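You operate a simulated robot arm through the tools that you are given. There is no shell and no other tool. Be economical: measure what you need, move in short steps, check, and stop when the job is done.

You run a simulated robot arm. Do the job below in one go: nothing can be reset, and whatever is moved stays where it is left.

TASK
Change the cracked grey pad in the holder for the white one.
Fine: loosen the wing nut, drop the old pad in the WORN tray, push the new one home, then tighten the nut.

It is judged by the outcome, as a careful person would: the job done as asked, and still so three seconds after it is handed in. It fails if anything else is knocked over, pushed out of place, dropped, spilled or broken.

THE ROBOT
A 6-joint arm with a two-finger parallel gripper, fixed in place. Base frame: the origin is at the foot of the arm, x ahead of it, y to its left, z up; the work surface is at about z = 0.864. Units: m, degrees, N and s.
With the tool pointing down near the work surface it reaches from about 0.24 to 0.64 m from the base axis. Its first joint turns from -66.0 to 66.0 degrees. Payload 2.7 kg.
The tool frame sits at the grasp point between the pads (the TCP): z along the fingers, y along the line on which they close. The tips reach 0.023 m beyond it. Largest opening 0.094 m; finger width 0.038, thickness 0.01; the body of the gripper, 0.054 by 0.096 m, starts 0.039 m behind the TCP.
Orientation is that of the tool frame in the base frame, as [roll, pitch, yaw] about the fixed x, y, z axes, in that order (R = Rz(yaw) Ry(pitch) Rx(roll)). With the fingers straight down and closing along the base's y, the tool's x points along the base's -x, its y along +y and its z along -z.

THE INTERFACE
- The arm moves only by the tool step_arm. Its argument "rows" is a list of rows, each an object (a shift or turn left out is 0, a gripper value left out holds the last) with "delta_pos": the shift along the base's x, y, z in units of 30 mm (1.0 is 30 mm), a list of three; "rot": the turn, a rotation vector about the base's x, y, z in units of 5 degrees (1.0 is 5 degrees), a list of three; "gripper": the gripper command, from -1 (shut) to 1 (fully open), values between in proportion. In form: [{"delta_pos": [tx, ty, tz], "rot": [rx, ry, rz], "gripper": gripper}, ...]. A call has 1 to 10 rows; each row shifts and turns the commanded pose from where the row before left it. A call with a number of a shift or a turn outside -1 to 1 is refused whole. Each row takes 0.2 s and may step no farther than 0.05 m and 8.6 degrees from the row before; otherwise, or with a gripper value out of range, the whole call is refused. A pose out of reach is approached as far as the arm can. The call stops where the force on the tool passes 70 N (or 10 N more than at its start, if that is more) or the arm is blocked; 0.2 s more then pass. Each finger travels about 0.045 m/s and halts on what it meets, pressing with about 37 N; the grip force reading is that of the motor and also rises with nothing between the fingers. The clock runs only during rows and for 0.2 s after the last one: add rows that do not move to give the fingers time. It gives the time, the measured TCP pose, the force on the tool (base axes), the opening and the grip force at its end, in the units of the frame above (readings bear some noise), with the torque about the TCP (base axes, N m) and any sound that the robot's microphone picked up.
- Cameras (640 x 400 px; columns grow to the right, rows downward): "scene" is fixed at [0.0777, -0.4311, 1.4093]; the picture's right is [0.74, -0.67, 0.00], its down [-0.36, -0.40, -0.85] and it looks along [0.57, 0.63, -0.53] (base axes); focal length 318 px, centre (320, 200). "wrist" rides on the gripper at [0.086, 0.016, -0.074] in the tool frame; the picture's right is [-0.18, 0.98, 0.00], its down [-0.58, -0.11, -0.81] and it looks along [-0.79, -0.15, 0.59] (tool axes); focal length 243 px, centre (320, 200). There is no depth. A picture from a camera that has moved, and an enlarged one, comes with that camera's place and axes in the base frame and with its lens.
- snapshot(camera): a new picture of that camera. It takes no simulated time.
- enlarge(camera, box): a new picture of the part [left, top, right, bottom] of that camera's present view, enlarged. It takes no simulated time.
- job_done(): hands the job in; it is judged then, once.

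Go step by step. Nothing tells you positions but the pictures and the camera data: compare them with the known pose of the tool, close in by small moves and look again before you grip or let go. The budget is 120 turns and 64 pictures, counting those below and the enlarged ones. Unless the task says otherwise, let go and move clear before handing in, and close with one line.

The tools are called after "Request:" as a command line: name --argument value ..., lists and objects as JSON in quotes. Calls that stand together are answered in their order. step_arm: Moves the arm, as the interface text tells. Its arguments: {"type":"object","properties":{"rows":{"type":"array","items":{"type":"object","properties":{"delta_pos":{"type":"array","items":{"type":"number"}},"rot":{"type":"array","items":{"type":"number"}},"gripper":{"type":"number"}}}}},"required":["rows"]} The other tools are called the same way: snapshot (camera) takes a picture; enlarge (camera, box) takes an enlarged picture of a part of a camera's view; job_done () hands the job in.

At the start:

```text
time: 0.0
eef_pos: [0.3873, 0.1711, 1.2218]
orientation: [179.9, 0.0, -180.0]
force: [-0.2, 0.8, 0.4]
wrist_torque: [-0.02, 0.0, 0.0]
finger_gap: 0.094
gripper_force: 0.0
```

scene: 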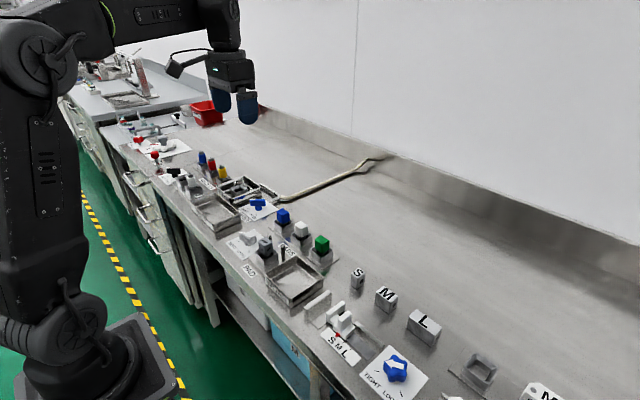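
wrist: 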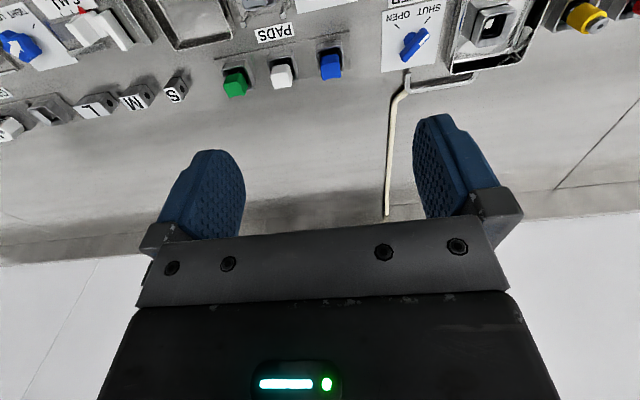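

I see three pads (blue, white, green) in stands and a holder nearby with a tray beside it. I'll look closer at that area.

Request:
enlarge --camera "scene" --box '[210, 180, 350, 310]'

Request:
enlarge --camera "wrist" --box '[130, 0, 430, 120]'

```text
3.08 times, centred on (280, 245) of scene
camera zoom: at [0.0777, -0.4311, 1.4093], right [0.74, -0.67, 0.0], down [-0.36, -0.4, -0.85], along [0.57, 0.63, -0.53], focal length 978 px, centre (443, 62)
```

zoom: 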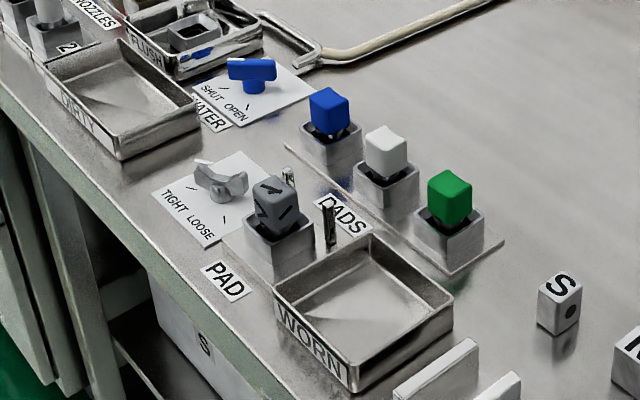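

```text
2.13 times, centred on (280, 60) of wrist
camera zoom: at [0.3007, 0.1877, 1.296], right [0.18, 0.98, 0.0], down [0.58, -0.11, 0.81], along [0.79, -0.15, -0.59], focal length 518 px, centre (405, 499)
```

zoom: 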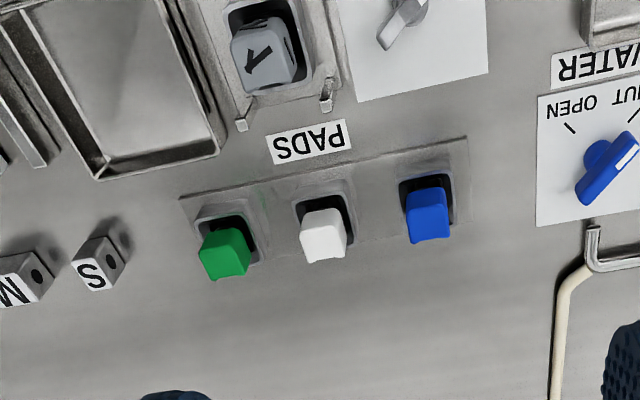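

The holder is at about (0.38, 0.09), the nut at about (0.37, 0.16) and the white pad at about (0.48, 0.09). I'll move the wrist camera to a better vantage point.

Request:
step_arm --rows '[{"delta_pos": [-0.58, -0.4, -0.9]}, {"delta_pos": [-0.58, -0.4, -0.9]}, {"delta_pos": [-0.58, -0.4, -0.9]}, {"delta_pos": [-0.58, -0.4, -0.9]}, {"delta_pos": [-0.58, -0.4, -0.9]}, {}]'

Request:
snapshot --camera "wrist"

```text
time: 1.4
eef_pos: [0.3006, 0.1108, 1.0881]
orientation: [-179.9, -0.2, 180.0]
force: [0.6, -0.3, 0.7]
wrist_torque: [-0.03, -0.03, 0.01]
finger_gap: 0.0939
gripper_force: 0.0
```

```text
59 pictures are left
camera wrist: at [0.2136, 0.1263, 1.1621], right [0.18, 0.98, 0.0], down [0.58, -0.11, 0.81], along [0.79, -0.15, -0.59], focal length 243 px, centre (320, 200)
```

wrist: 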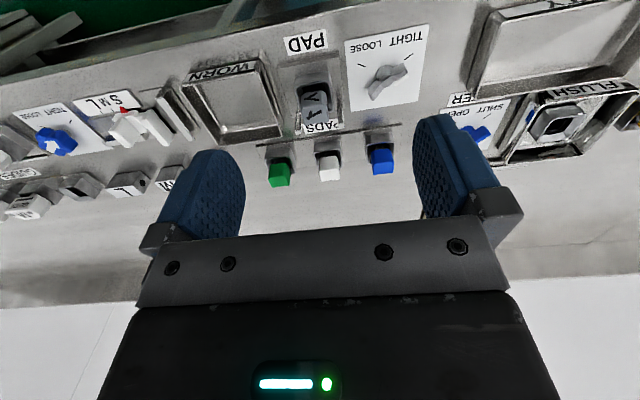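

Request:
enlarge --camera "wrist" --box '[240, 25, 440, 195]'

Request:
enlarge --camera "scene" --box '[225, 215, 325, 280]'

```text
2.35 times, centred on (340, 110) of wrist
camera zoom: at [0.2136, 0.1263, 1.1621], right [0.18, 0.98, 0.0], down [0.58, -0.11, 0.81], along [0.79, -0.15, -0.59], focal length 571 px, centre (273, 412)
```

zoom: 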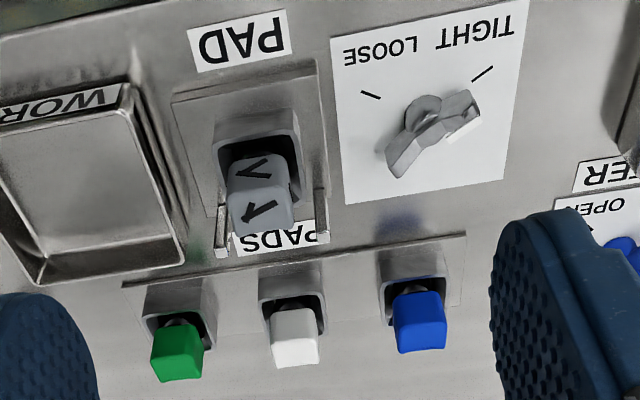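

```text
6.15 times, centred on (275, 248) of scene
camera zoom: at [0.0777, -0.4311, 1.4093], right [0.74, -0.67, 0.0], down [-0.36, -0.4, -0.85], along [0.57, 0.63, -0.53], focal length 1957 px, centre (597, -92)
```

zoom: 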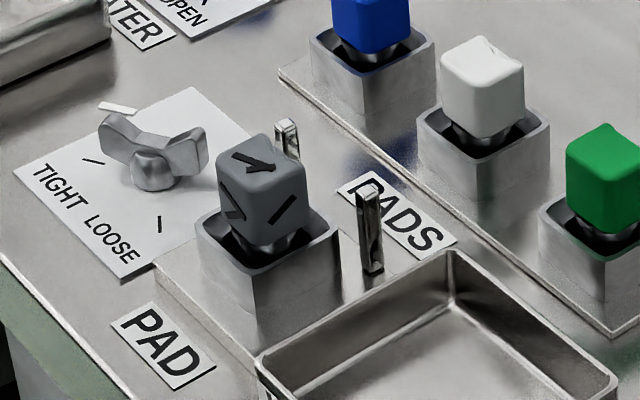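

The white-tipped end of the nut points at TIGHT, and LOOSE is about 90° counter-clockwise from above. I'll take a nearer look at the nut and holder.

Request:
step_arm --rows '[{"delta_pos": [-0.2, 0.6, -0.9]}, {"delta_pos": [-0.2, 0.6, -0.9]}, {"delta_pos": [0, 0.4, -0.9]}, {}]'

Request:
enlarge --camera "wrist" --box '[180, 0, 440, 165]'

```text
time: 2.4
eef_pos: [0.288, 0.1608, 1.0069]
orientation: [-180.0, 0.1, -180.0]
force: [1.0, 0.1, 0.0]
wrist_torque: [-0.01, 0.0, 0.01]
finger_gap: 0.0938
gripper_force: 0.1
```

```text
2.42 times, centred on (310, 82) of wrist
camera zoom: at [0.2006, 0.1779, 1.0817], right [0.18, 0.98, 0.0], down [0.58, -0.11, 0.81], along [0.79, -0.15, -0.59], focal length 588 px, centre (344, 485)
```

zoom: 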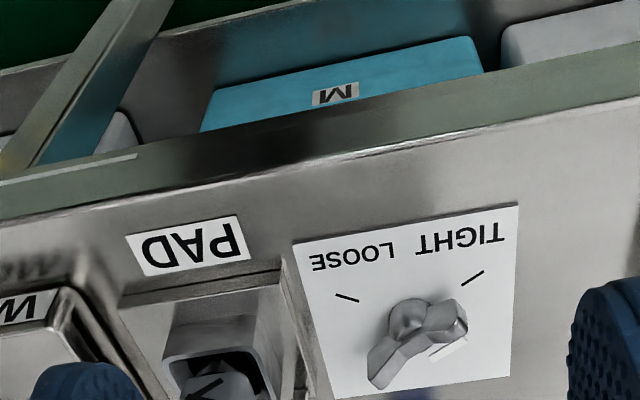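

Request:
enlarge --camera "wrist" --box '[300, 80, 400, 165]'

Request:
enlarge --camera "scene" --box '[225, 225, 265, 255]'

```text
4.71 times, centred on (350, 122) of wrist
camera zoom: at [0.2006, 0.1779, 1.0817], right [0.18, 0.98, 0.0], down [0.58, -0.11, 0.81], along [0.79, -0.15, -0.59], focal length 1142 px, centre (179, 565)
```

zoom: 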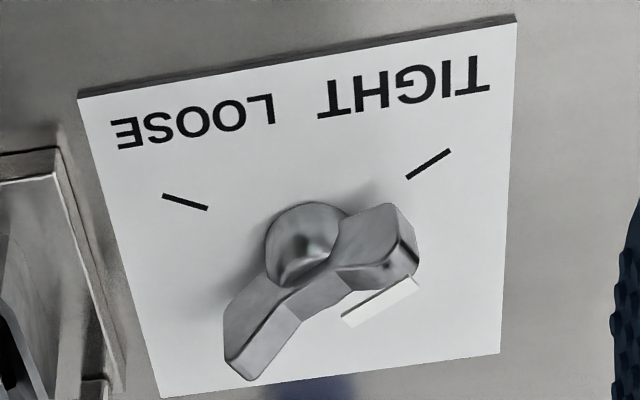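

```text
13.33 times, centred on (245, 240) of scene
camera zoom: at [0.0777, -0.4311, 1.4093], right [0.74, -0.67, 0.0], down [-0.36, -0.4, -0.85], along [0.57, 0.63, -0.53], focal length 4240 px, centre (1320, -333)
```

zoom: 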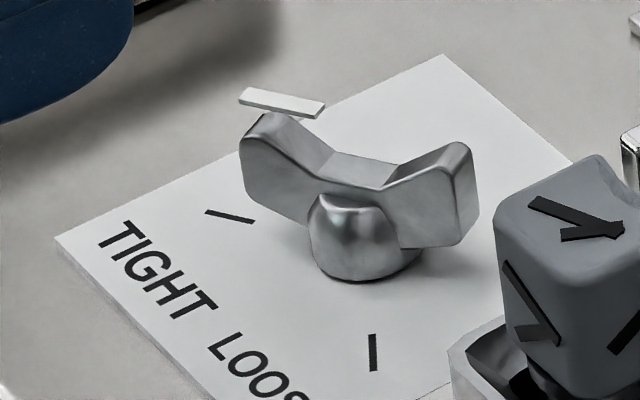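

The nut hub is at about (0.369, 0.176), with wing tops near z 0.89–0.90. The bar lies about 29° from +y toward -x. I'll move above it, turning the gripper about -61° with the fingers partly open.

Request:
step_arm --rows '[{"delta_pos": [0.3, 0.05, 0], "rot": [0, 0, -1], "gripper": 0.1}, {"delta_pos": [0.3, 0.05, 0], "rot": [0, 0, -1]}, {"delta_pos": [0.3, 0.05, 0], "rot": [0, 0, -1]}, {"delta_pos": [0.3, 0.05, 0], "rot": [0, 0, -1]}, {"delta_pos": [0.3, 0.05, 0], "rot": [0, 0, -1]}, {"delta_pos": [0.3, 0.05, 0], "rot": [0, 0, -1]}, {"delta_pos": [0.3, 0.05, 0], "rot": [0, 0, -1]}, {"delta_pos": [0.3, 0.05, 0], "rot": [0, 0, -1]}, {"delta_pos": [0.3, 0.05, 0], "rot": [0, 0, -1]}, {"rot": [0, 0, -1]}]'

Request:
step_arm --rows '[{"rot": [0, 0, -1]}, {"rot": [0, 0, -1]}, {"rot": [0, 0, -0.2], "delta_pos": [0, 0, -0.6]}, {"delta_pos": [0, 0, -0.8]}, {}]'

Request:
snapshot --camera "wrist"

Request:
enlarge --camera "scene" --box '[205, 200, 285, 250]'

```text
time: 4.6
eef_pos: [0.3696, 0.1735, 1.0061]
orientation: [-180.0, 0.0, 129.9]
force: [1.1, 0.7, -0.3]
wrist_torque: [0.01, 0.01, -0.02]
finger_gap: 0.0514
gripper_force: 0.1
```

```text
time: 5.8
eef_pos: [0.3692, 0.1731, 0.9629]
orientation: [179.9, -0.1, 119.0]
force: [-0.9, -0.2, -0.3]
wrist_torque: [-0.04, -0.01, -0.01]
finger_gap: 0.0515
gripper_force: 0.1
```

```text
53 pictures are left
camera wrist: at [0.3411, 0.2569, 1.0377], right [0.95, 0.32, 0.0], down [0.19, -0.56, 0.81], along [0.25, -0.77, -0.59], focal length 243 px, centre (320, 200)
```

wrist: 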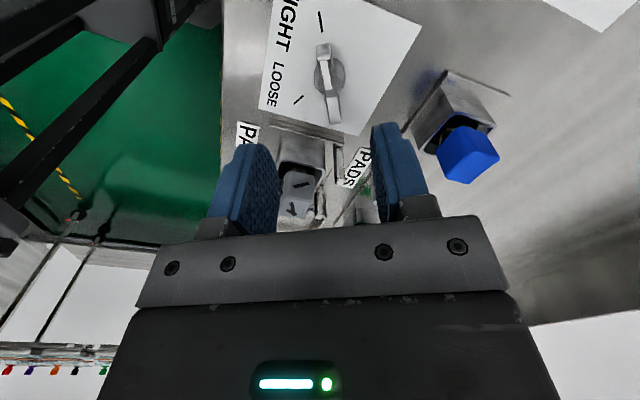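

```text
8.00 times, centred on (245, 225) of scene
camera zoom: at [0.0777, -0.4311, 1.4093], right [0.74, -0.67, 0.0], down [-0.36, -0.4, -0.85], along [0.57, 0.63, -0.53], focal length 2544 px, centre (920, 0)
```

zoom: 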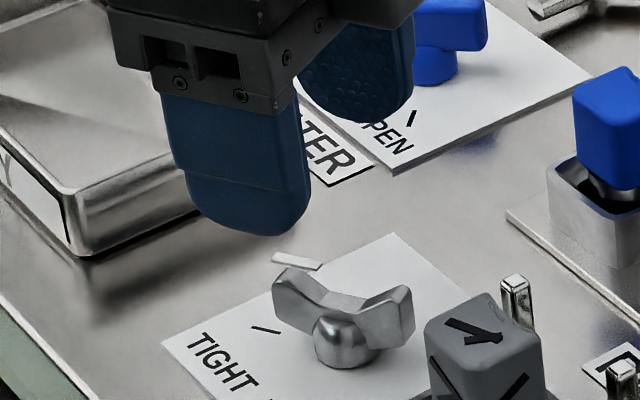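

Request:
enlarge --camera "wrist" --box '[250, 0, 430, 150]'

```text
2.67 times, centred on (340, 75) of wrist
camera zoom: at [0.3411, 0.2569, 1.0377], right [0.95, 0.32, 0.0], down [0.19, -0.56, 0.81], along [0.25, -0.77, -0.59], focal length 647 px, centre (267, 533)
```

zoom: 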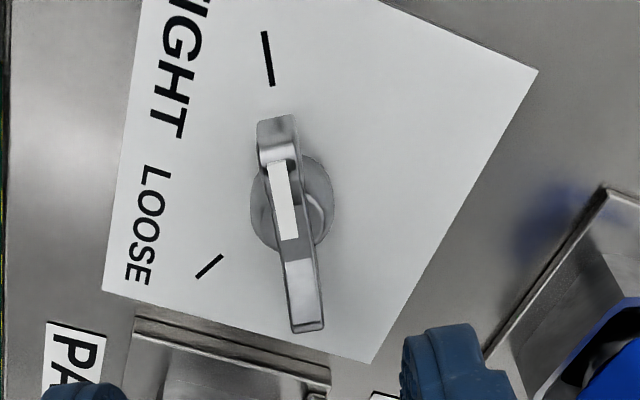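

The bar orientation matches my estimate, at 28°, and the hub is at about (0.371, 0.179). I'll shift slightly and descend around the wings.

Request:
step_arm --rows '[{"delta_pos": [0.07, 0.2, -0.5]}, {"delta_pos": [0, 0, -0.7]}, {"delta_pos": [0, 0, -0.4]}, {}]'

Request:
snapshot --camera "wrist"

Request:
enlarge --camera "scene" --box '[205, 210, 285, 260]'

```text
time: 6.8
eef_pos: [0.3712, 0.1794, 0.9149]
orientation: [-180.0, 0.0, 119.0]
force: [-0.2, 0.4, -0.5]
wrist_torque: [0.03, -0.01, 0.0]
finger_gap: 0.0516
gripper_force: 0.0
```

```text
50 pictures are left
camera wrist: at [0.3433, 0.2626, 0.9898], right [0.95, 0.32, 0.0], down [0.19, -0.56, 0.81], along [0.25, -0.77, -0.59], focal length 243 px, centre (320, 200)
```

wrist: 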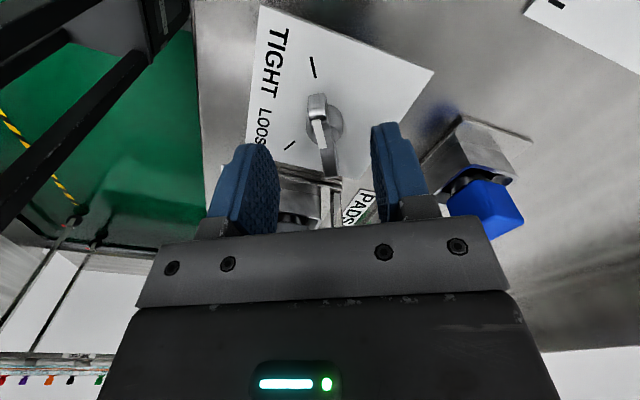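

```text
8.00 times, centred on (245, 235) of scene
camera zoom: at [0.0777, -0.4311, 1.4093], right [0.74, -0.67, 0.0], down [-0.36, -0.4, -0.85], along [0.57, 0.63, -0.53], focal length 2544 px, centre (920, -80)
```

zoom: 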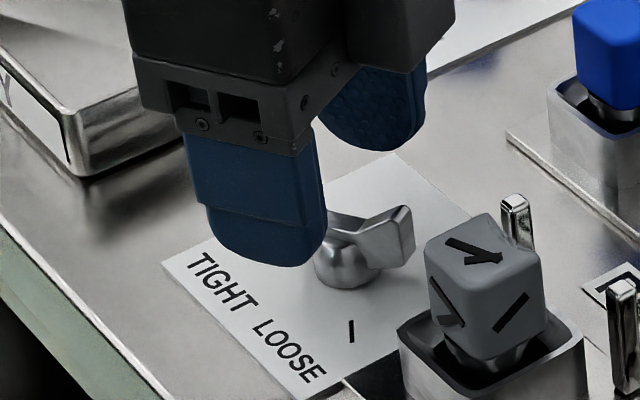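

Alignment looks good. I'll descend to z 0.903 and close on the wings.

Request:
step_arm --rows '[{"delta_pos": [0, 0, -0.4]}, {"gripper": -0.3}, {"gripper": -1}, {}, {}, {}]'

Request:
enlarge --camera "scene" --box '[205, 210, 285, 260]'

```text
time: 8.2
eef_pos: [0.3728, 0.1798, 0.9059]
orientation: [179.7, 0.0, 119.3]
force: [21.0, 9.4, -7.7]
wrist_torque: [-0.2, -0.19, 0.87]
finger_gap: 0.0089
gripper_force: 45.0
```

```text
8.00 times, centred on (245, 235) of scene
camera zoom: at [0.0784, -0.4308, 1.4094], right [0.74, -0.67, 0.0], down [-0.36, -0.4, -0.85], along [0.57, 0.63, -0.53], focal length 2544 px, centre (920, -80)
```

zoom: 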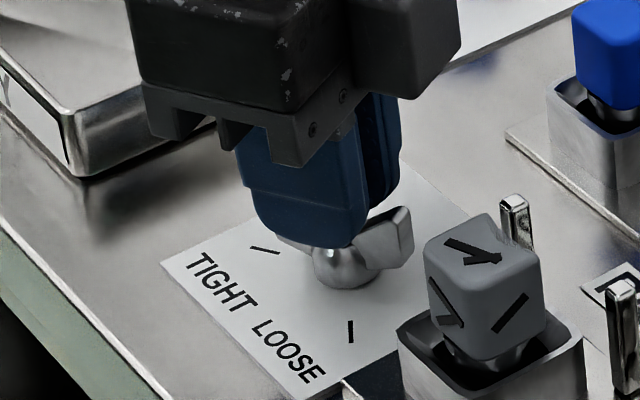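

It gripped the bar with a gap of 8.9 mm. I'll relieve the side force and start turning counter-clockwise.

Request:
step_arm --rows '[{"delta_pos": [0.07, 0.03, 0]}, {"rot": [0, 0, 1]}, {"rot": [0, 0, 1]}, {"rot": [0, 0, 1]}, {}]'

```text
time: 9.4
eef_pos: [0.3723, 0.1799, 0.9047]
orientation: [-180.0, 0.1, 134.0]
force: [-5.7, -13.1, 28.9]
wrist_torque: [-0.09, 0.16, -0.05]
finger_gap: 0.0088
gripper_force: 45.1
```

Turning easily. I'll ease up slightly and continue.

Request:
step_arm --rows '[{"delta_pos": [0, -0.04, 0.06]}, {"rot": [0, 0, 1]}, {"rot": [0, 0, 1]}, {"rot": [0, 0, 1]}, {"rot": [0, 0, 1]}, {}]'

Request:
enlarge --camera "scene" --box '[205, 210, 285, 260]'

```text
time: 10.8
eef_pos: [0.3717, 0.178, 0.9045]
orientation: [-179.8, -0.2, 154.1]
force: [-21.7, 7.0, -4.2]
wrist_torque: [-0.2, -0.75, -0.03]
finger_gap: 0.0087
gripper_force: 45.6
```

```text
8.00 times, centred on (245, 235) of scene
camera zoom: at [0.0773, -0.4309, 1.4094], right [0.74, -0.67, 0.0], down [-0.36, -0.4, -0.85], along [0.57, 0.63, -0.53], focal length 2544 px, centre (920, -80)
```

zoom: 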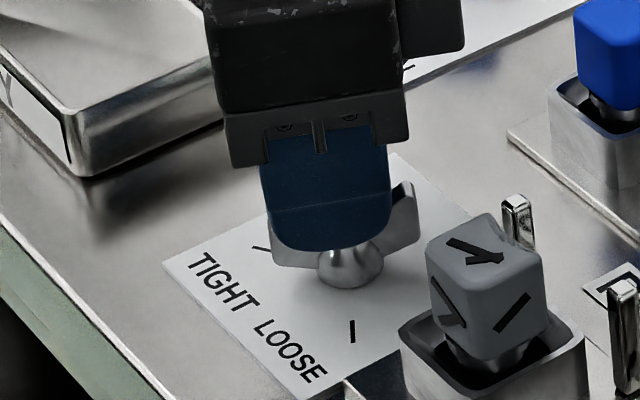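

The nut is following. Continuing.

Request:
step_arm --rows '[{"delta_pos": [-0.05, 0, 0]}, {"rot": [0, 0, 1]}, {"rot": [0, 0, 1]}, {"rot": [0, 0, 1]}, {"rot": [0, 0, 1]}, {"rot": [0, 0, 1]}, {}]'

```text
time: 12.4
eef_pos: [0.3707, 0.1774, 0.9053]
orientation: [-179.8, 0.0, 179.1]
force: [-1.3, -14.4, -25.2]
wrist_torque: [-0.14, -1.1, -0.04]
finger_gap: 0.0089
gripper_force: 45.2
```

Request:
step_arm --rows '[{"delta_pos": [0, -0.04, -0.03]}, {"rot": [0, 0, 1]}, {"rot": [0, 0, 1]}, {"rot": [0, 0, 1]}, {"rot": [0, 0, 1]}, {"rot": [0, 0, 1]}, {}]'

Request:
enlarge --camera "scene" --box '[205, 210, 285, 260]'

```text
time: 14.0
eef_pos: [0.3719, 0.175, 0.9051]
orientation: [180.0, 0.0, -156.0]
force: [-0.7, -31.0, 4.3]
wrist_torque: [-0.52, -0.05, -0.07]
finger_gap: 0.0088
gripper_force: 45.1
```

```text
8.00 times, centred on (245, 235) of scene
camera zoom: at [0.0777, -0.4319, 1.4091], right [0.74, -0.67, 0.0], down [-0.36, -0.4, -0.85], along [0.57, 0.63, -0.53], focal length 2544 px, centre (920, -80)
```

zoom: 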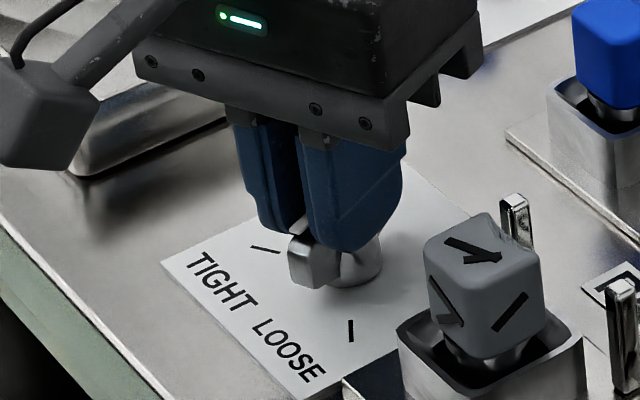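

Request:
step_arm --rows '[{"delta_pos": [0, -0.09, 0]}, {"rot": [0, 0, 1]}, {"rot": [0, 0, 1]}, {"rot": [0, 0, 1]}, {"rot": [0, 0, 1]}, {}]'

```text
time: 15.4
eef_pos: [0.3733, 0.1746, 0.9051]
orientation: [-179.9, 0.2, -135.9]
force: [7.5, -9.1, -5.0]
wrist_torque: [-0.93, 0.65, -0.04]
finger_gap: 0.0088
gripper_force: 45.1
```

Request:
step_arm --rows '[{"delta_pos": [0.03, -0.03, 0]}, {"rot": [0, 0, 1]}, {"rot": [0, 0, 1]}, {"rot": [0, 0, 1]}, {}]'

Request:
enlarge --camera "scene" --box '[205, 210, 285, 260]'

Request:
enlarge --camera "wrist" --box '[220, 30, 420, 220]'

```text
time: 16.6
eef_pos: [0.3729, 0.1753, 0.9058]
orientation: [-180.0, 0.1, -120.9]
force: [0.4, -5.6, -6.4]
wrist_torque: [1.03, -0.69, -0.03]
finger_gap: 0.0086
gripper_force: 45.5
```

```text
8.00 times, centred on (245, 235) of scene
camera zoom: at [0.0778, -0.4312, 1.4093], right [0.74, -0.67, 0.0], down [-0.36, -0.4, -0.85], along [0.57, 0.63, -0.53], focal length 2544 px, centre (920, -80)
```

zoom: 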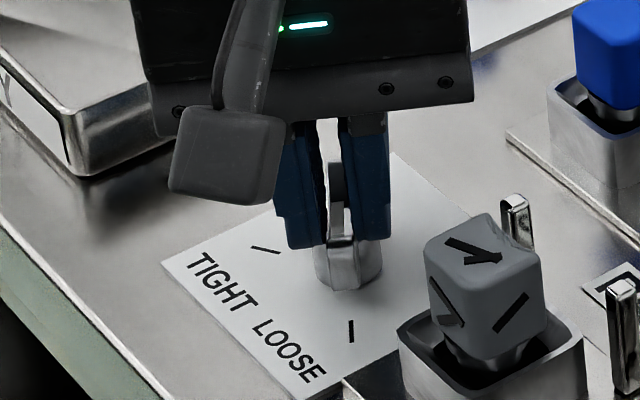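

```text
2.11 times, centred on (320, 125) of wrist
camera zoom: at [0.3147, 0.1082, 0.979], right [-0.75, 0.66, 0.0], down [0.39, 0.44, 0.81], along [0.53, 0.6, -0.59], focal length 511 px, centre (320, 358)
```

zoom: 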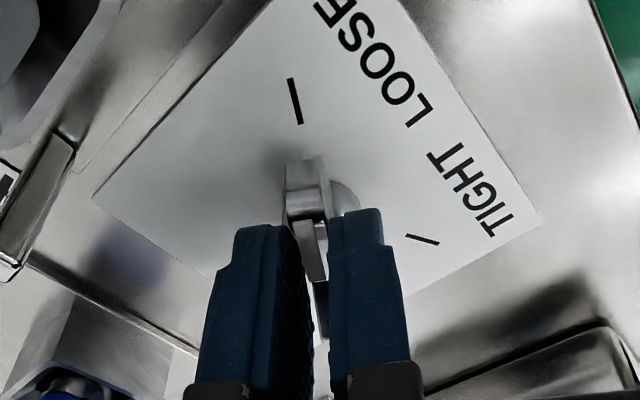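

The nut turned 120° and points at LOOSE. I'll release and rise.

Request:
step_arm --rows '[{"gripper": 0.0}, {}, {}, {"delta_pos": [0, 0, 0.5]}, {"delta_pos": [0, 0, 1]}, {"delta_pos": [0, 0, 1]}, {"delta_pos": [0, 0, 0.6]}, {}]'

Request:
enlarge --camera "scene" --box '[205, 210, 305, 280]'

Request:
snapshot --camera "wrist"

```text
time: 18.4
eef_pos: [0.3725, 0.1742, 0.9985]
orientation: [-180.0, 0.0, -121.0]
force: [0.2, 0.1, 0.0]
wrist_torque: [-0.01, -0.01, 0.0]
finger_gap: 0.0471
gripper_force: 0.1
```

```text
5.71 times, centred on (255, 245) of scene
camera zoom: at [0.0777, -0.4311, 1.4093], right [0.74, -0.67, 0.0], down [-0.36, -0.4, -0.85], along [0.57, 0.63, -0.53], focal length 1817 px, centre (691, -57)
```

zoom: 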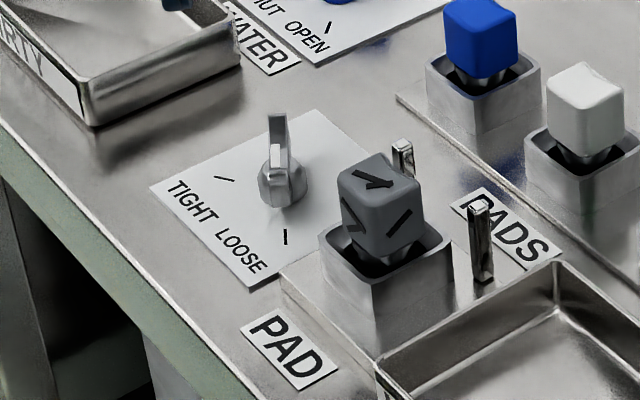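

```text
42 pictures are left
camera wrist: at [0.3141, 0.108, 1.0724], right [-0.75, 0.66, 0.0], down [0.39, 0.44, 0.81], along [0.53, 0.6, -0.59], focal length 243 px, centre (320, 200)
```

wrist: 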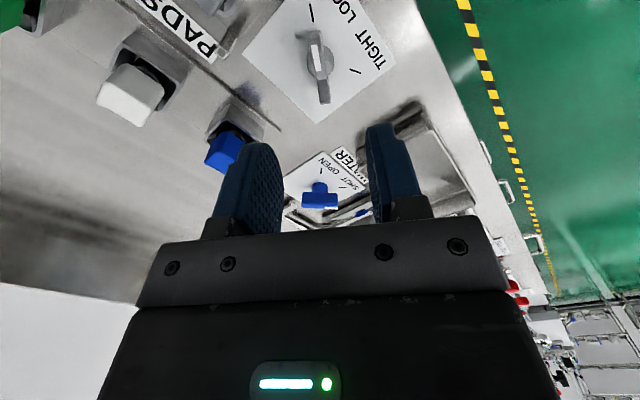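

The nut points at LOOSE. Next I'll turn the gripper back to its neutral yaw and view the pad from close up.

Request:
step_arm --rows '[{"delta_pos": [-0.27, -0.27, 0.0], "rot": [0, 0, -1]}, {"delta_pos": [-0.27, -0.27, 0.0], "rot": [0, 0, -1]}, {"delta_pos": [-0.27, -0.27, 0.0], "rot": [0, 0, -1]}, {"delta_pos": [-0.27, -0.27, 0.0], "rot": [0, 0, -1]}, {"delta_pos": [-0.27, -0.27, 0.0], "rot": [0, 0, -1]}, {"delta_pos": [-0.27, -0.27, 0.0], "rot": [0, 0, -1]}, {"delta_pos": [-0.27, -0.27, 0.0], "rot": [0, 0, -1]}, {"delta_pos": [-0.27, -0.27, 0.0], "rot": [0, 0, -1]}, {"delta_pos": [-0.27, -0.27, 0.0], "rot": [0, 0, -1]}, {"delta_pos": [-0.27, -0.27, 0.0], "rot": [0, 0, -1]}]'

Request:
step_arm --rows '[{"rot": [0, 0, -1]}, {"rot": [0, 0, -0.8]}, {}]'

Request:
snapshot --camera "wrist"

Request:
enlarge --camera "wrist" --box '[220, 20, 420, 180]'

Request:
enlarge --camera "scene" --box '[245, 220, 315, 275]'

```text
time: 20.6
eef_pos: [0.293, 0.095, 0.9979]
orientation: [180.0, 0.1, -171.0]
force: [-0.8, -0.4, 0.0]
wrist_torque: [0.0, 0.01, 0.03]
finger_gap: 0.047
gripper_force: 0.1
```

```text
time: 21.4
eef_pos: [0.2922, 0.0922, 0.9974]
orientation: [180.0, 0.0, -180.0]
force: [0.6, -0.1, -0.5]
wrist_torque: [-0.01, 0.02, 0.01]
finger_gap: 0.0469
gripper_force: 0.1
```

```text
41 pictures are left
camera wrist: at [0.2057, 0.1094, 1.0719], right [0.18, 0.98, 0.0], down [0.58, -0.11, 0.81], along [0.79, -0.15, -0.59], focal length 243 px, centre (320, 200)
```

wrist: 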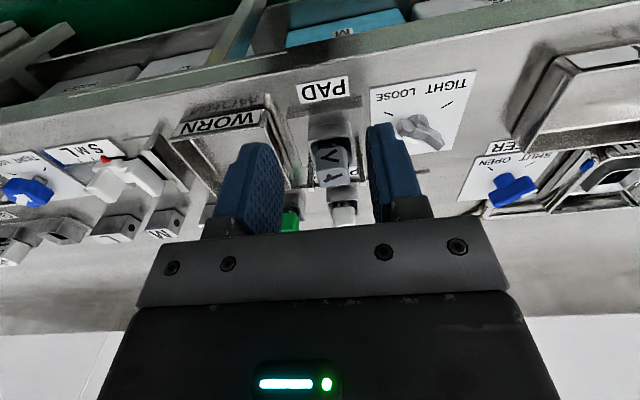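

```text
2.50 times, centred on (320, 100) of wrist
camera zoom: at [0.2057, 0.1094, 1.0719], right [0.18, 0.98, 0.0], down [0.58, -0.11, 0.81], along [0.79, -0.15, -0.59], focal length 606 px, centre (320, 450)
```

zoom: 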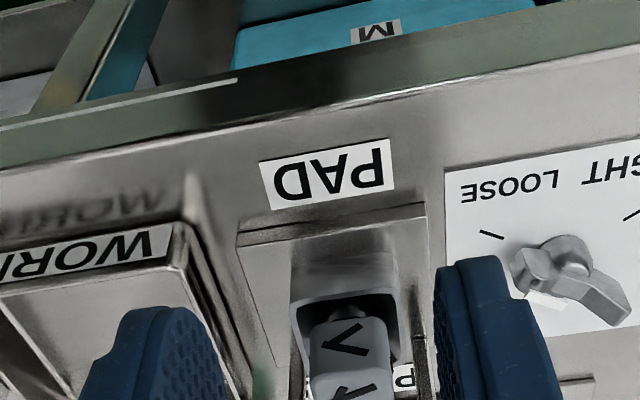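

```text
7.27 times, centred on (280, 248) of scene
camera zoom: at [0.0777, -0.4311, 1.4093], right [0.74, -0.67, 0.0], down [-0.36, -0.4, -0.85], along [0.57, 0.63, -0.53], focal length 2313 px, centre (611, -146)
```

zoom: 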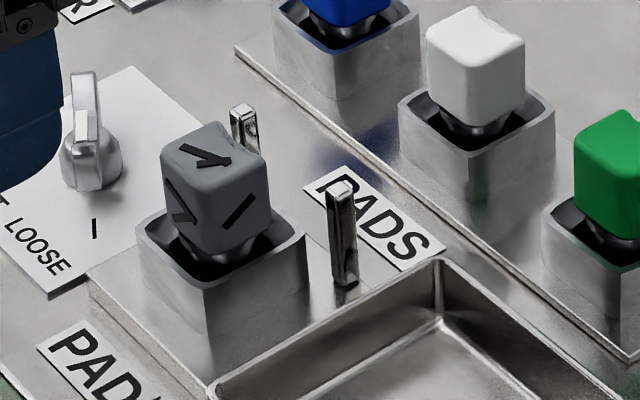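

The grey pad is a ~24 mm cube centred near (0.376, 0.0905), with its top at about 0.922 and the socket rim at about 0.896. I'll move above it and descend partway, then check alignment.

Request:
step_arm --rows '[{"delta_pos": [0.7, -0.015, 0]}, {"delta_pos": [0.7, -0.015, 0]}, {"delta_pos": [0.7, 0, 0]}, {"delta_pos": [0.65, 0, -0.2]}, {"delta_pos": [0, 0, -0.7]}, {"delta_pos": [0, 0, -0.6]}, {}]'

Request:
enlarge --camera "scene" --box '[240, 205, 320, 265]'

Request:
enlarge --camera "wrist" --box '[220, 60, 420, 220]'

```text
time: 23.0
eef_pos: [0.3749, 0.0919, 0.9536]
orientation: [179.9, 0.1, -180.0]
force: [0.1, 0.4, 0.4]
wrist_torque: [-0.03, 0.02, 0.0]
finger_gap: 0.047
gripper_force: 0.0
```

```text
6.67 times, centred on (280, 235) of scene
camera zoom: at [0.0777, -0.4311, 1.4093], right [0.74, -0.67, 0.0], down [-0.36, -0.4, -0.85], along [0.57, 0.63, -0.53], focal length 2120 px, centre (587, -33)
```

zoom: 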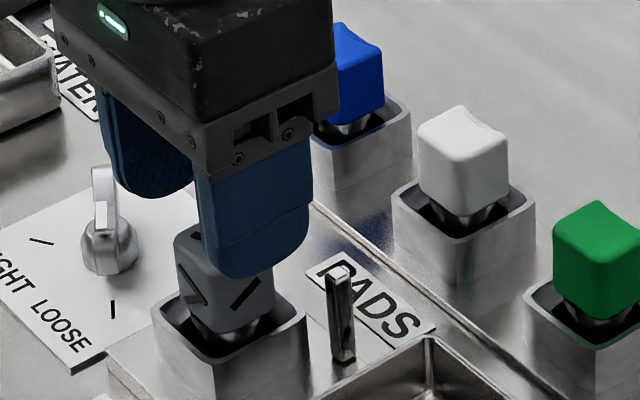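

```text
2.50 times, centred on (320, 140) of wrist
camera zoom: at [0.2876, 0.108, 1.0277], right [0.18, 0.98, 0.0], down [0.58, -0.11, 0.81], along [0.79, -0.15, -0.59], focal length 606 px, centre (320, 350)
```

zoom: 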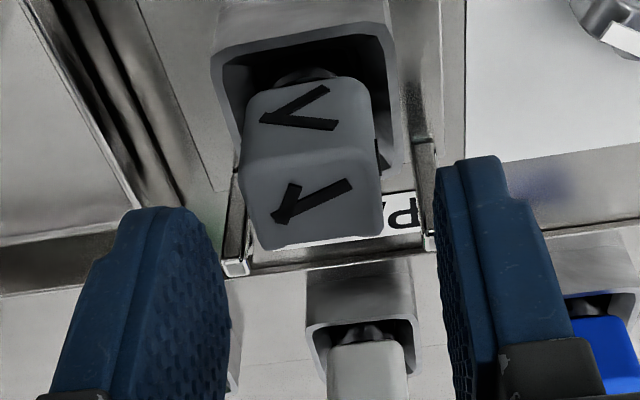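

Alignment is consistent (pad at about 0.373, 0.0905). Descending and gripping.

Request:
step_arm --rows '[{"delta_pos": [-0.04, -0.04, -0.5]}, {"delta_pos": [0, 0, -0.5]}, {}]'

Request:
enlarge --camera "scene" --box '[240, 205, 320, 265]'

```text
time: 23.8
eef_pos: [0.3725, 0.0906, 0.9209]
orientation: [-179.9, 0.0, 180.0]
force: [0.2, -0.6, -0.1]
wrist_torque: [0.0, 0.01, 0.02]
finger_gap: 0.0472
gripper_force: 0.2
```

```text
6.67 times, centred on (280, 235) of scene
camera zoom: at [0.0777, -0.4311, 1.4093], right [0.74, -0.67, 0.0], down [-0.36, -0.4, -0.85], along [0.57, 0.63, -0.53], focal length 2120 px, centre (587, -33)
```

zoom: 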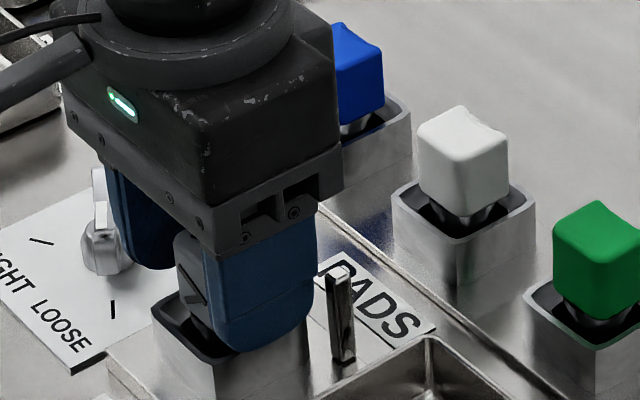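

Request:
step_arm --rows '[{"delta_pos": [0, 0, 0.08]}, {"gripper": -0.5}, {}, {"gripper": -1}, {}, {}]'

Request:
enlarge --camera "scene" --box '[240, 205, 320, 265]'

```text
time: 25.2
eef_pos: [0.3729, 0.0907, 0.9263]
orientation: [-179.9, 0.0, 180.0]
force: [2.3, -15.7, 2.6]
wrist_torque: [-0.4, -0.08, -0.02]
finger_gap: 0.029
gripper_force: 36.7
```

```text
6.67 times, centred on (280, 235) of scene
camera zoom: at [0.0777, -0.4315, 1.4092], right [0.74, -0.67, 0.0], down [-0.36, -0.4, -0.85], along [0.57, 0.63, -0.53], focal length 2120 px, centre (587, -33)
```

zoom: 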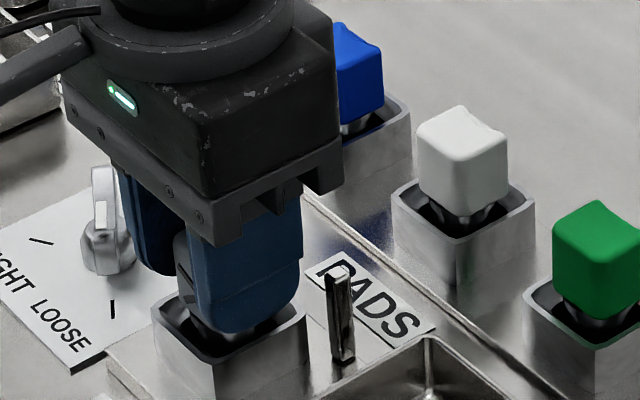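

Gripped (pad 29 mm wide). I'll relieve the side force and lift slowly.

Request:
step_arm --rows '[{"delta_pos": [0, -0.05, 0]}, {"delta_pos": [0, 0, 0.2]}, {"delta_pos": [0, 0, 0.3]}, {"delta_pos": [0, 0, 0.3]}, {}]'

Request:
enlarge --camera "scene" --box '[240, 205, 320, 265]'

```text
time: 26.4
eef_pos: [0.3734, 0.0896, 0.9491]
orientation: [-179.9, 0.1, 180.0]
force: [-0.2, 0.3, -0.7]
wrist_torque: [0.02, 0.02, -0.01]
finger_gap: 0.0289
gripper_force: 36.8
```

```text
6.67 times, centred on (280, 235) of scene
camera zoom: at [0.0778, -0.4311, 1.4093], right [0.74, -0.67, 0.0], down [-0.36, -0.4, -0.85], along [0.57, 0.63, -0.53], focal length 2120 px, centre (587, -33)
```

zoom: 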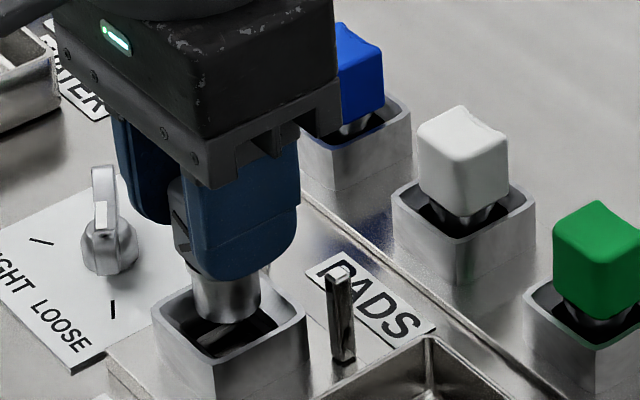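

It's free. Lifting well clear.

Request:
step_arm --rows '[{"delta_pos": [0, 0, 0.9]}, {"delta_pos": [0, 0, 0.9]}, {}]'

Request:
enlarge --camera "scene" --box '[240, 170, 340, 300]'

```text
time: 27.2
eef_pos: [0.3728, 0.0898, 1.0037]
orientation: [179.9, -0.1, 179.9]
force: [0.4, 0.4, -0.3]
wrist_torque: [0.0, 0.0, 0.01]
finger_gap: 0.0291
gripper_force: 37.0
```

```text
3.08 times, centred on (290, 235) of scene
camera zoom: at [0.0777, -0.4311, 1.4093], right [0.74, -0.67, 0.0], down [-0.36, -0.4, -0.85], along [0.57, 0.63, -0.53], focal length 978 px, centre (412, 92)
```

zoom: 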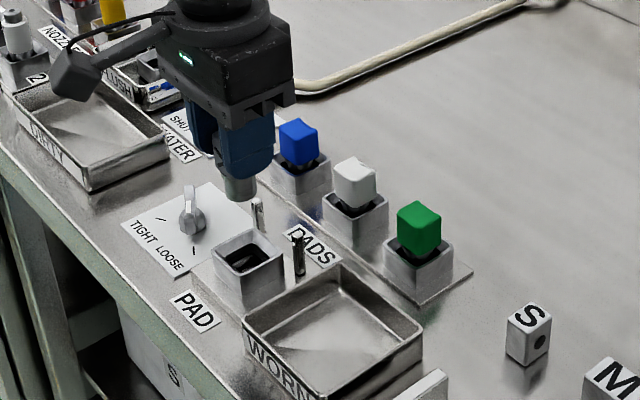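

The stem extends roughly 22 mm below the fingertips. I'll move over the WORN tray centre at about (0.378, -0.013) and lower.

Request:
step_arm --rows '[{"delta_pos": [0.04, -0.85, 0]}, {"delta_pos": [0.04, -0.85, 0]}, {"delta_pos": [0.04, -0.85, 0]}, {"delta_pos": [0.04, -0.85, 0]}, {"delta_pos": [0, 0, -0.8]}, {"delta_pos": [0, 0, -0.8]}, {}]'

Request:
enlarge --camera "scene" --box '[250, 220, 350, 310]'

```text
time: 28.8
eef_pos: [0.377, -0.0125, 0.9537]
orientation: [-180.0, 0.0, -179.9]
force: [-0.1, 0.2, -0.1]
wrist_torque: [0.02, 0.0, -0.01]
finger_gap: 0.0296
gripper_force: 37.1
```

```text
4.44 times, centred on (300, 265) of scene
camera zoom: at [0.0778, -0.4311, 1.4093], right [0.74, -0.67, 0.0], down [-0.36, -0.4, -0.85], along [0.57, 0.63, -0.53], focal length 1413 px, centre (409, -89)
```

zoom: 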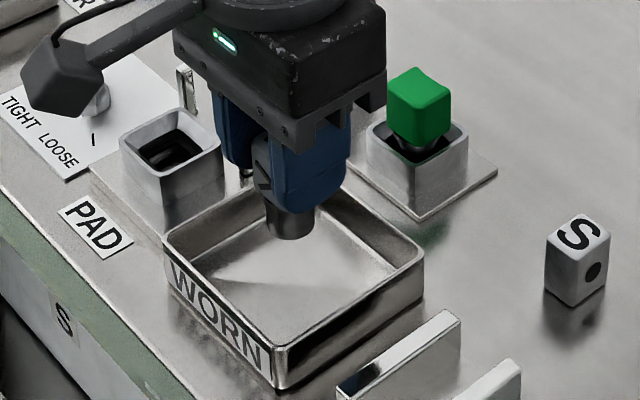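

Request:
step_arm --rows '[{"delta_pos": [0, 0, -0.6]}, {"delta_pos": [0, 0, -0.4]}, {"delta_pos": [0, 0, -0.15]}, {}]'

Request:
enlarge --camera "scene" --box '[250, 220, 350, 310]'

```text
time: 29.8
eef_pos: [0.3789, -0.0106, 0.9214]
orientation: [-179.9, 0.1, 179.9]
force: [0.6, -0.2, -0.9]
wrist_torque: [0.02, -0.01, 0.02]
finger_gap: 0.0294
gripper_force: 37.0
```

```text
4.44 times, centred on (300, 265) of scene
camera zoom: at [0.0778, -0.4311, 1.4093], right [0.74, -0.67, 0.0], down [-0.36, -0.4, -0.85], along [0.57, 0.63, -0.53], focal length 1413 px, centre (409, -89)
```

zoom: 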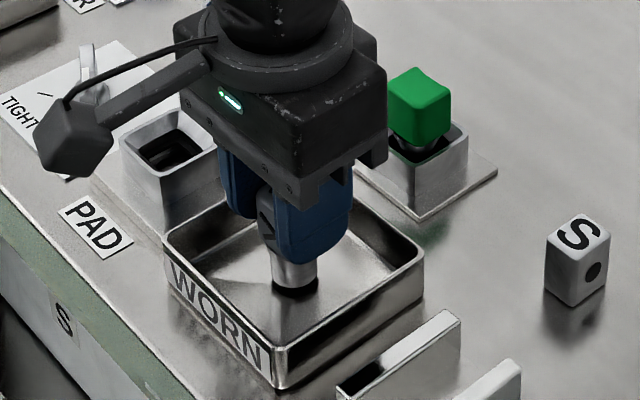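

Request:
step_arm --rows '[{"delta_pos": [0, 0, -0.06]}, {"delta_pos": [0, 0, -0.06]}, {"delta_pos": [0, 0, -0.06]}, {}]'

```text
time: 30.8
eef_pos: [0.3769, -0.0117, 0.9176]
orientation: [-180.0, 0.3, -180.0]
force: [-14.5, 4.8, 52.9]
wrist_torque: [0.17, 0.6, 0.0]
finger_gap: 0.0296
gripper_force: 37.1
```

It's on the tray floor. I'll ease off and open gently.

Request:
step_arm --rows '[{"delta_pos": [0, 0, 0.12]}, {"gripper": -0.25}, {"gripper": -0.1}, {"gripper": 0.0}, {}, {}]'

Request:
step_arm --rows '[{"delta_pos": [0, 0, 0.5]}, {"delta_pos": [0, 0, 0.9]}, {"delta_pos": [0, 0, 0.9]}, {"delta_pos": [0, 0, 0.5]}, {}]'

Request:
enlarge --camera "scene" --box '[240, 200, 350, 310]'

```text
time: 32.2
eef_pos: [0.3787, -0.0135, 0.9188]
orientation: [-179.9, 0.1, -179.9]
force: [1.2, -0.8, 0.1]
wrist_torque: [0.03, 0.0, -0.01]
finger_gap: 0.047
gripper_force: 0.0
```

```text
time: 33.4
eef_pos: [0.3776, -0.0134, 1.0023]
orientation: [-180.0, 0.0, -179.9]
force: [0.9, -0.1, -0.2]
wrist_torque: [0.04, 0.0, 0.02]
finger_gap: 0.0471
gripper_force: 0.1
```

```text
3.64 times, centred on (295, 255) of scene
camera zoom: at [0.0777, -0.4311, 1.4093], right [0.74, -0.67, 0.0], down [-0.36, -0.4, -0.85], along [0.57, 0.63, -0.53], focal length 1156 px, centre (411, 0)
```

zoom: 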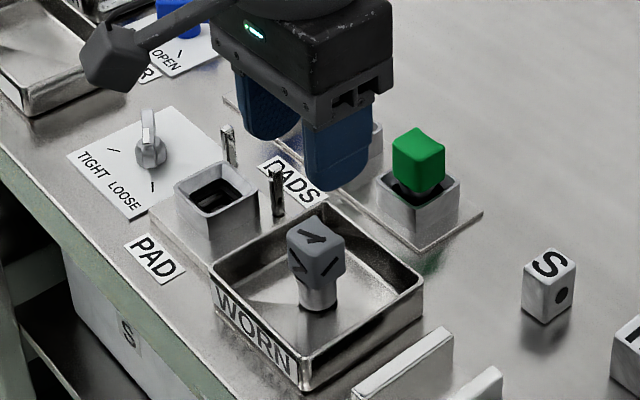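

The grey pad stands in the WORN tray. Next is the white pad at about (0.485, 0.089), with a look from nearby first, including the empty socket.

Request:
step_arm --rows '[{"delta_pos": [-0.4, 0.85, 0.1]}, {"delta_pos": [-0.4, 0.85, 0.1]}, {"delta_pos": [-0.4, 0.85, 0.1]}, {"delta_pos": [-0.4, 0.85, 0.1]}, {}]'

Request:
enlarge --camera "wrist" --box '[220, 20, 420, 220]'

Request:
step_arm --rows '[{"delta_pos": [0.8, 0, -0.1]}, {"delta_pos": [0.8, 0, -0.1]}, {"delta_pos": [0.8, 0, -0.1]}, {}]'

Request:
enlarge --camera "wrist" --box '[220, 20, 420, 220]'

```text
time: 34.6
eef_pos: [0.3323, 0.0911, 1.0152]
orientation: [179.9, 0.0, -180.0]
force: [-0.3, 0.5, 0.1]
wrist_torque: [0.01, -0.01, -0.03]
finger_gap: 0.0472
gripper_force: 0.0
```

```text
2.00 times, centred on (320, 120) of wrist
camera zoom: at [0.2443, 0.1069, 1.089], right [0.18, 0.98, 0.0], down [0.58, -0.11, 0.81], along [0.79, -0.15, -0.59], focal length 485 px, centre (320, 360)
```

zoom: 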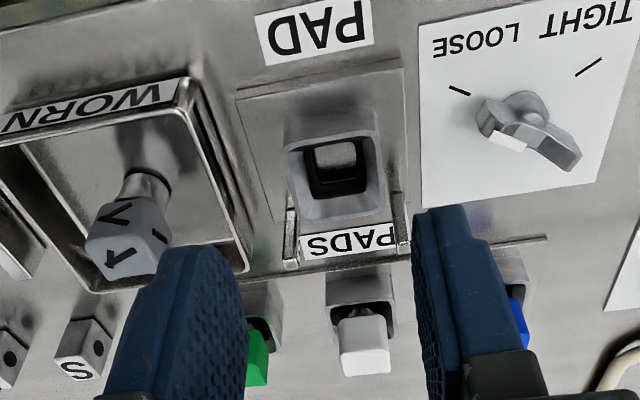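

```text
time: 35.6
eef_pos: [0.4029, 0.0896, 1.0059]
orientation: [180.0, 0.0, 180.0]
force: [0.0, 0.4, -0.5]
wrist_torque: [-0.02, -0.02, -0.04]
finger_gap: 0.0471
gripper_force: 0.1
```

```text
2.00 times, centred on (320, 120) of wrist
camera zoom: at [0.315, 0.106, 1.0796], right [0.18, 0.98, 0.0], down [0.58, -0.11, 0.81], along [0.79, -0.15, -0.59], focal length 485 px, centre (320, 360)
```

zoom: 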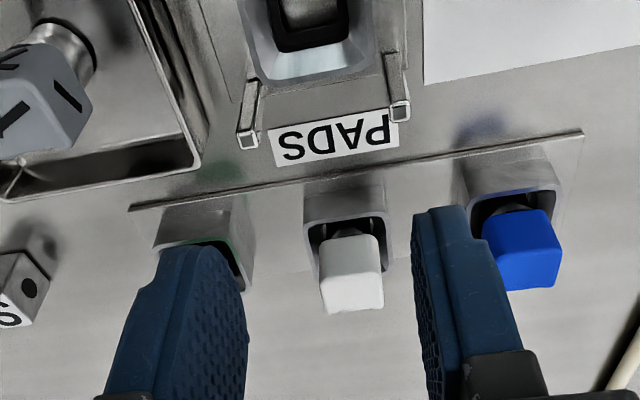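

The socket is empty. The white pad is at about (0.481, 0.090), with the neighbouring pads about 80 mm away. Moving above it and partway down.

Request:
step_arm --rows '[{"delta_pos": [0.87, 0, 0]}, {"delta_pos": [0.87, 0, 0]}, {"delta_pos": [0.87, 0, -0.2]}, {"delta_pos": [0, 0, -0.8]}, {"delta_pos": [0, 0, -0.7]}, {}]'

Request:
enlarge --camera "wrist" --box '[220, 60, 420, 220]'

Request:
enlarge --camera "scene" --box '[255, 190, 345, 265]'

```text
time: 37.0
eef_pos: [0.4799, 0.0898, 0.9571]
orientation: [-180.0, 0.1, 180.0]
force: [0.1, 0.2, 0.1]
wrist_torque: [0.06, 0.01, 0.0]
finger_gap: 0.047
gripper_force: 0.0
```

```text
2.50 times, centred on (320, 140) of wrist
camera zoom: at [0.394, 0.1056, 1.0297], right [0.18, 0.98, 0.0], down [0.58, -0.11, 0.81], along [0.79, -0.15, -0.59], focal length 606 px, centre (320, 350)
```

zoom: 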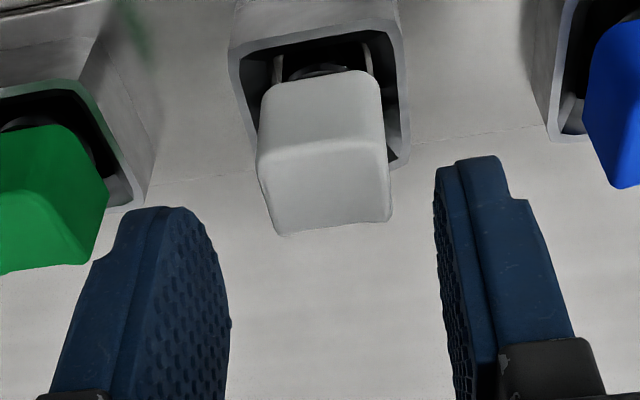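

```text
5.33 times, centred on (300, 228) of scene
camera zoom: at [0.0777, -0.4311, 1.4093], right [0.74, -0.67, 0.0], down [-0.36, -0.4, -0.85], along [0.57, 0.63, -0.53], focal length 1696 px, centre (427, 53)
```

zoom: 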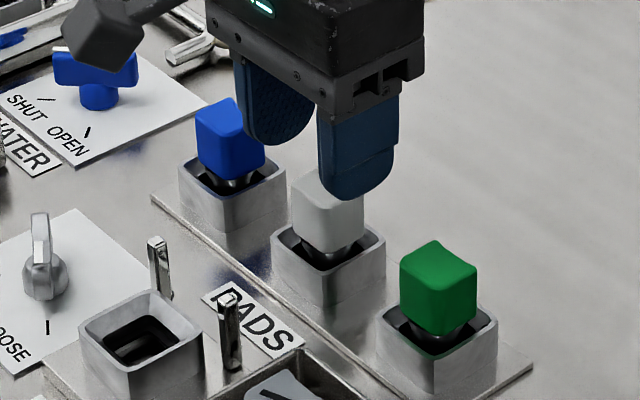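

Aligned. Descending to grip the white pad.

Request:
step_arm --rows '[{"delta_pos": [0, 0.01, -0.5]}, {"delta_pos": [0, 0, -0.6]}, {}, {"gripper": -0.5}, {}, {"gripper": -1}, {}, {}]'

Request:
enlarge --camera "scene" --box '[255, 190, 345, 265]'

```text
time: 38.8
eef_pos: [0.481, 0.0901, 0.9235]
orientation: [-180.0, 0.0, 180.0]
force: [0.6, -0.2, 0.2]
wrist_torque: [0.05, 0.0, 0.02]
finger_gap: 0.029
gripper_force: 37.6
```

```text
5.33 times, centred on (300, 228) of scene
camera zoom: at [0.0778, -0.4311, 1.4093], right [0.74, -0.67, 0.0], down [-0.36, -0.4, -0.85], along [0.57, 0.63, -0.53], focal length 1696 px, centre (427, 53)
```

zoom: 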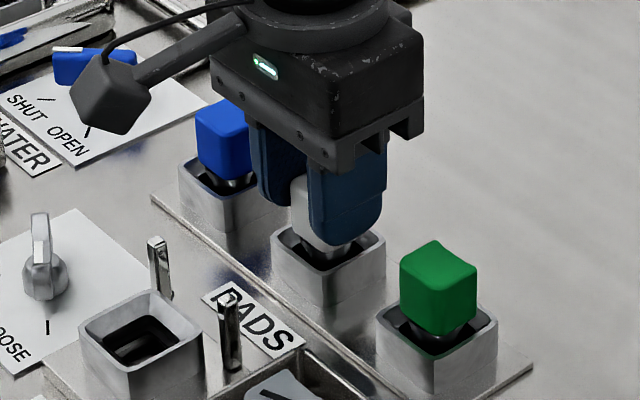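

Gripped cleanly. Lifting straight up.

Request:
step_arm --rows '[{"delta_pos": [0, 0, 0.3]}, {"delta_pos": [0, 0, 0.5]}, {"delta_pos": [0, 0, 0.9]}, {"delta_pos": [0, 0, 0.9]}, {}]'

Request:
enlarge --camera "scene" --box '[255, 160, 345, 265]'

```text
time: 40.0
eef_pos: [0.4802, 0.0896, 1.0011]
orientation: [180.0, 0.0, -179.9]
force: [0.5, -0.4, -1.1]
wrist_torque: [-0.01, 0.0, 0.04]
finger_gap: 0.0291
gripper_force: 37.1
```

```text
3.81 times, centred on (300, 212) of scene
camera zoom: at [0.0777, -0.4311, 1.4093], right [0.74, -0.67, 0.0], down [-0.36, -0.4, -0.85], along [0.57, 0.63, -0.53], focal length 1212 px, centre (396, 152)
```

zoom: 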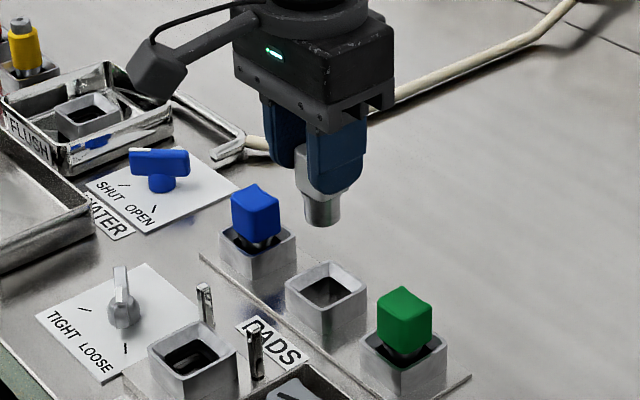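

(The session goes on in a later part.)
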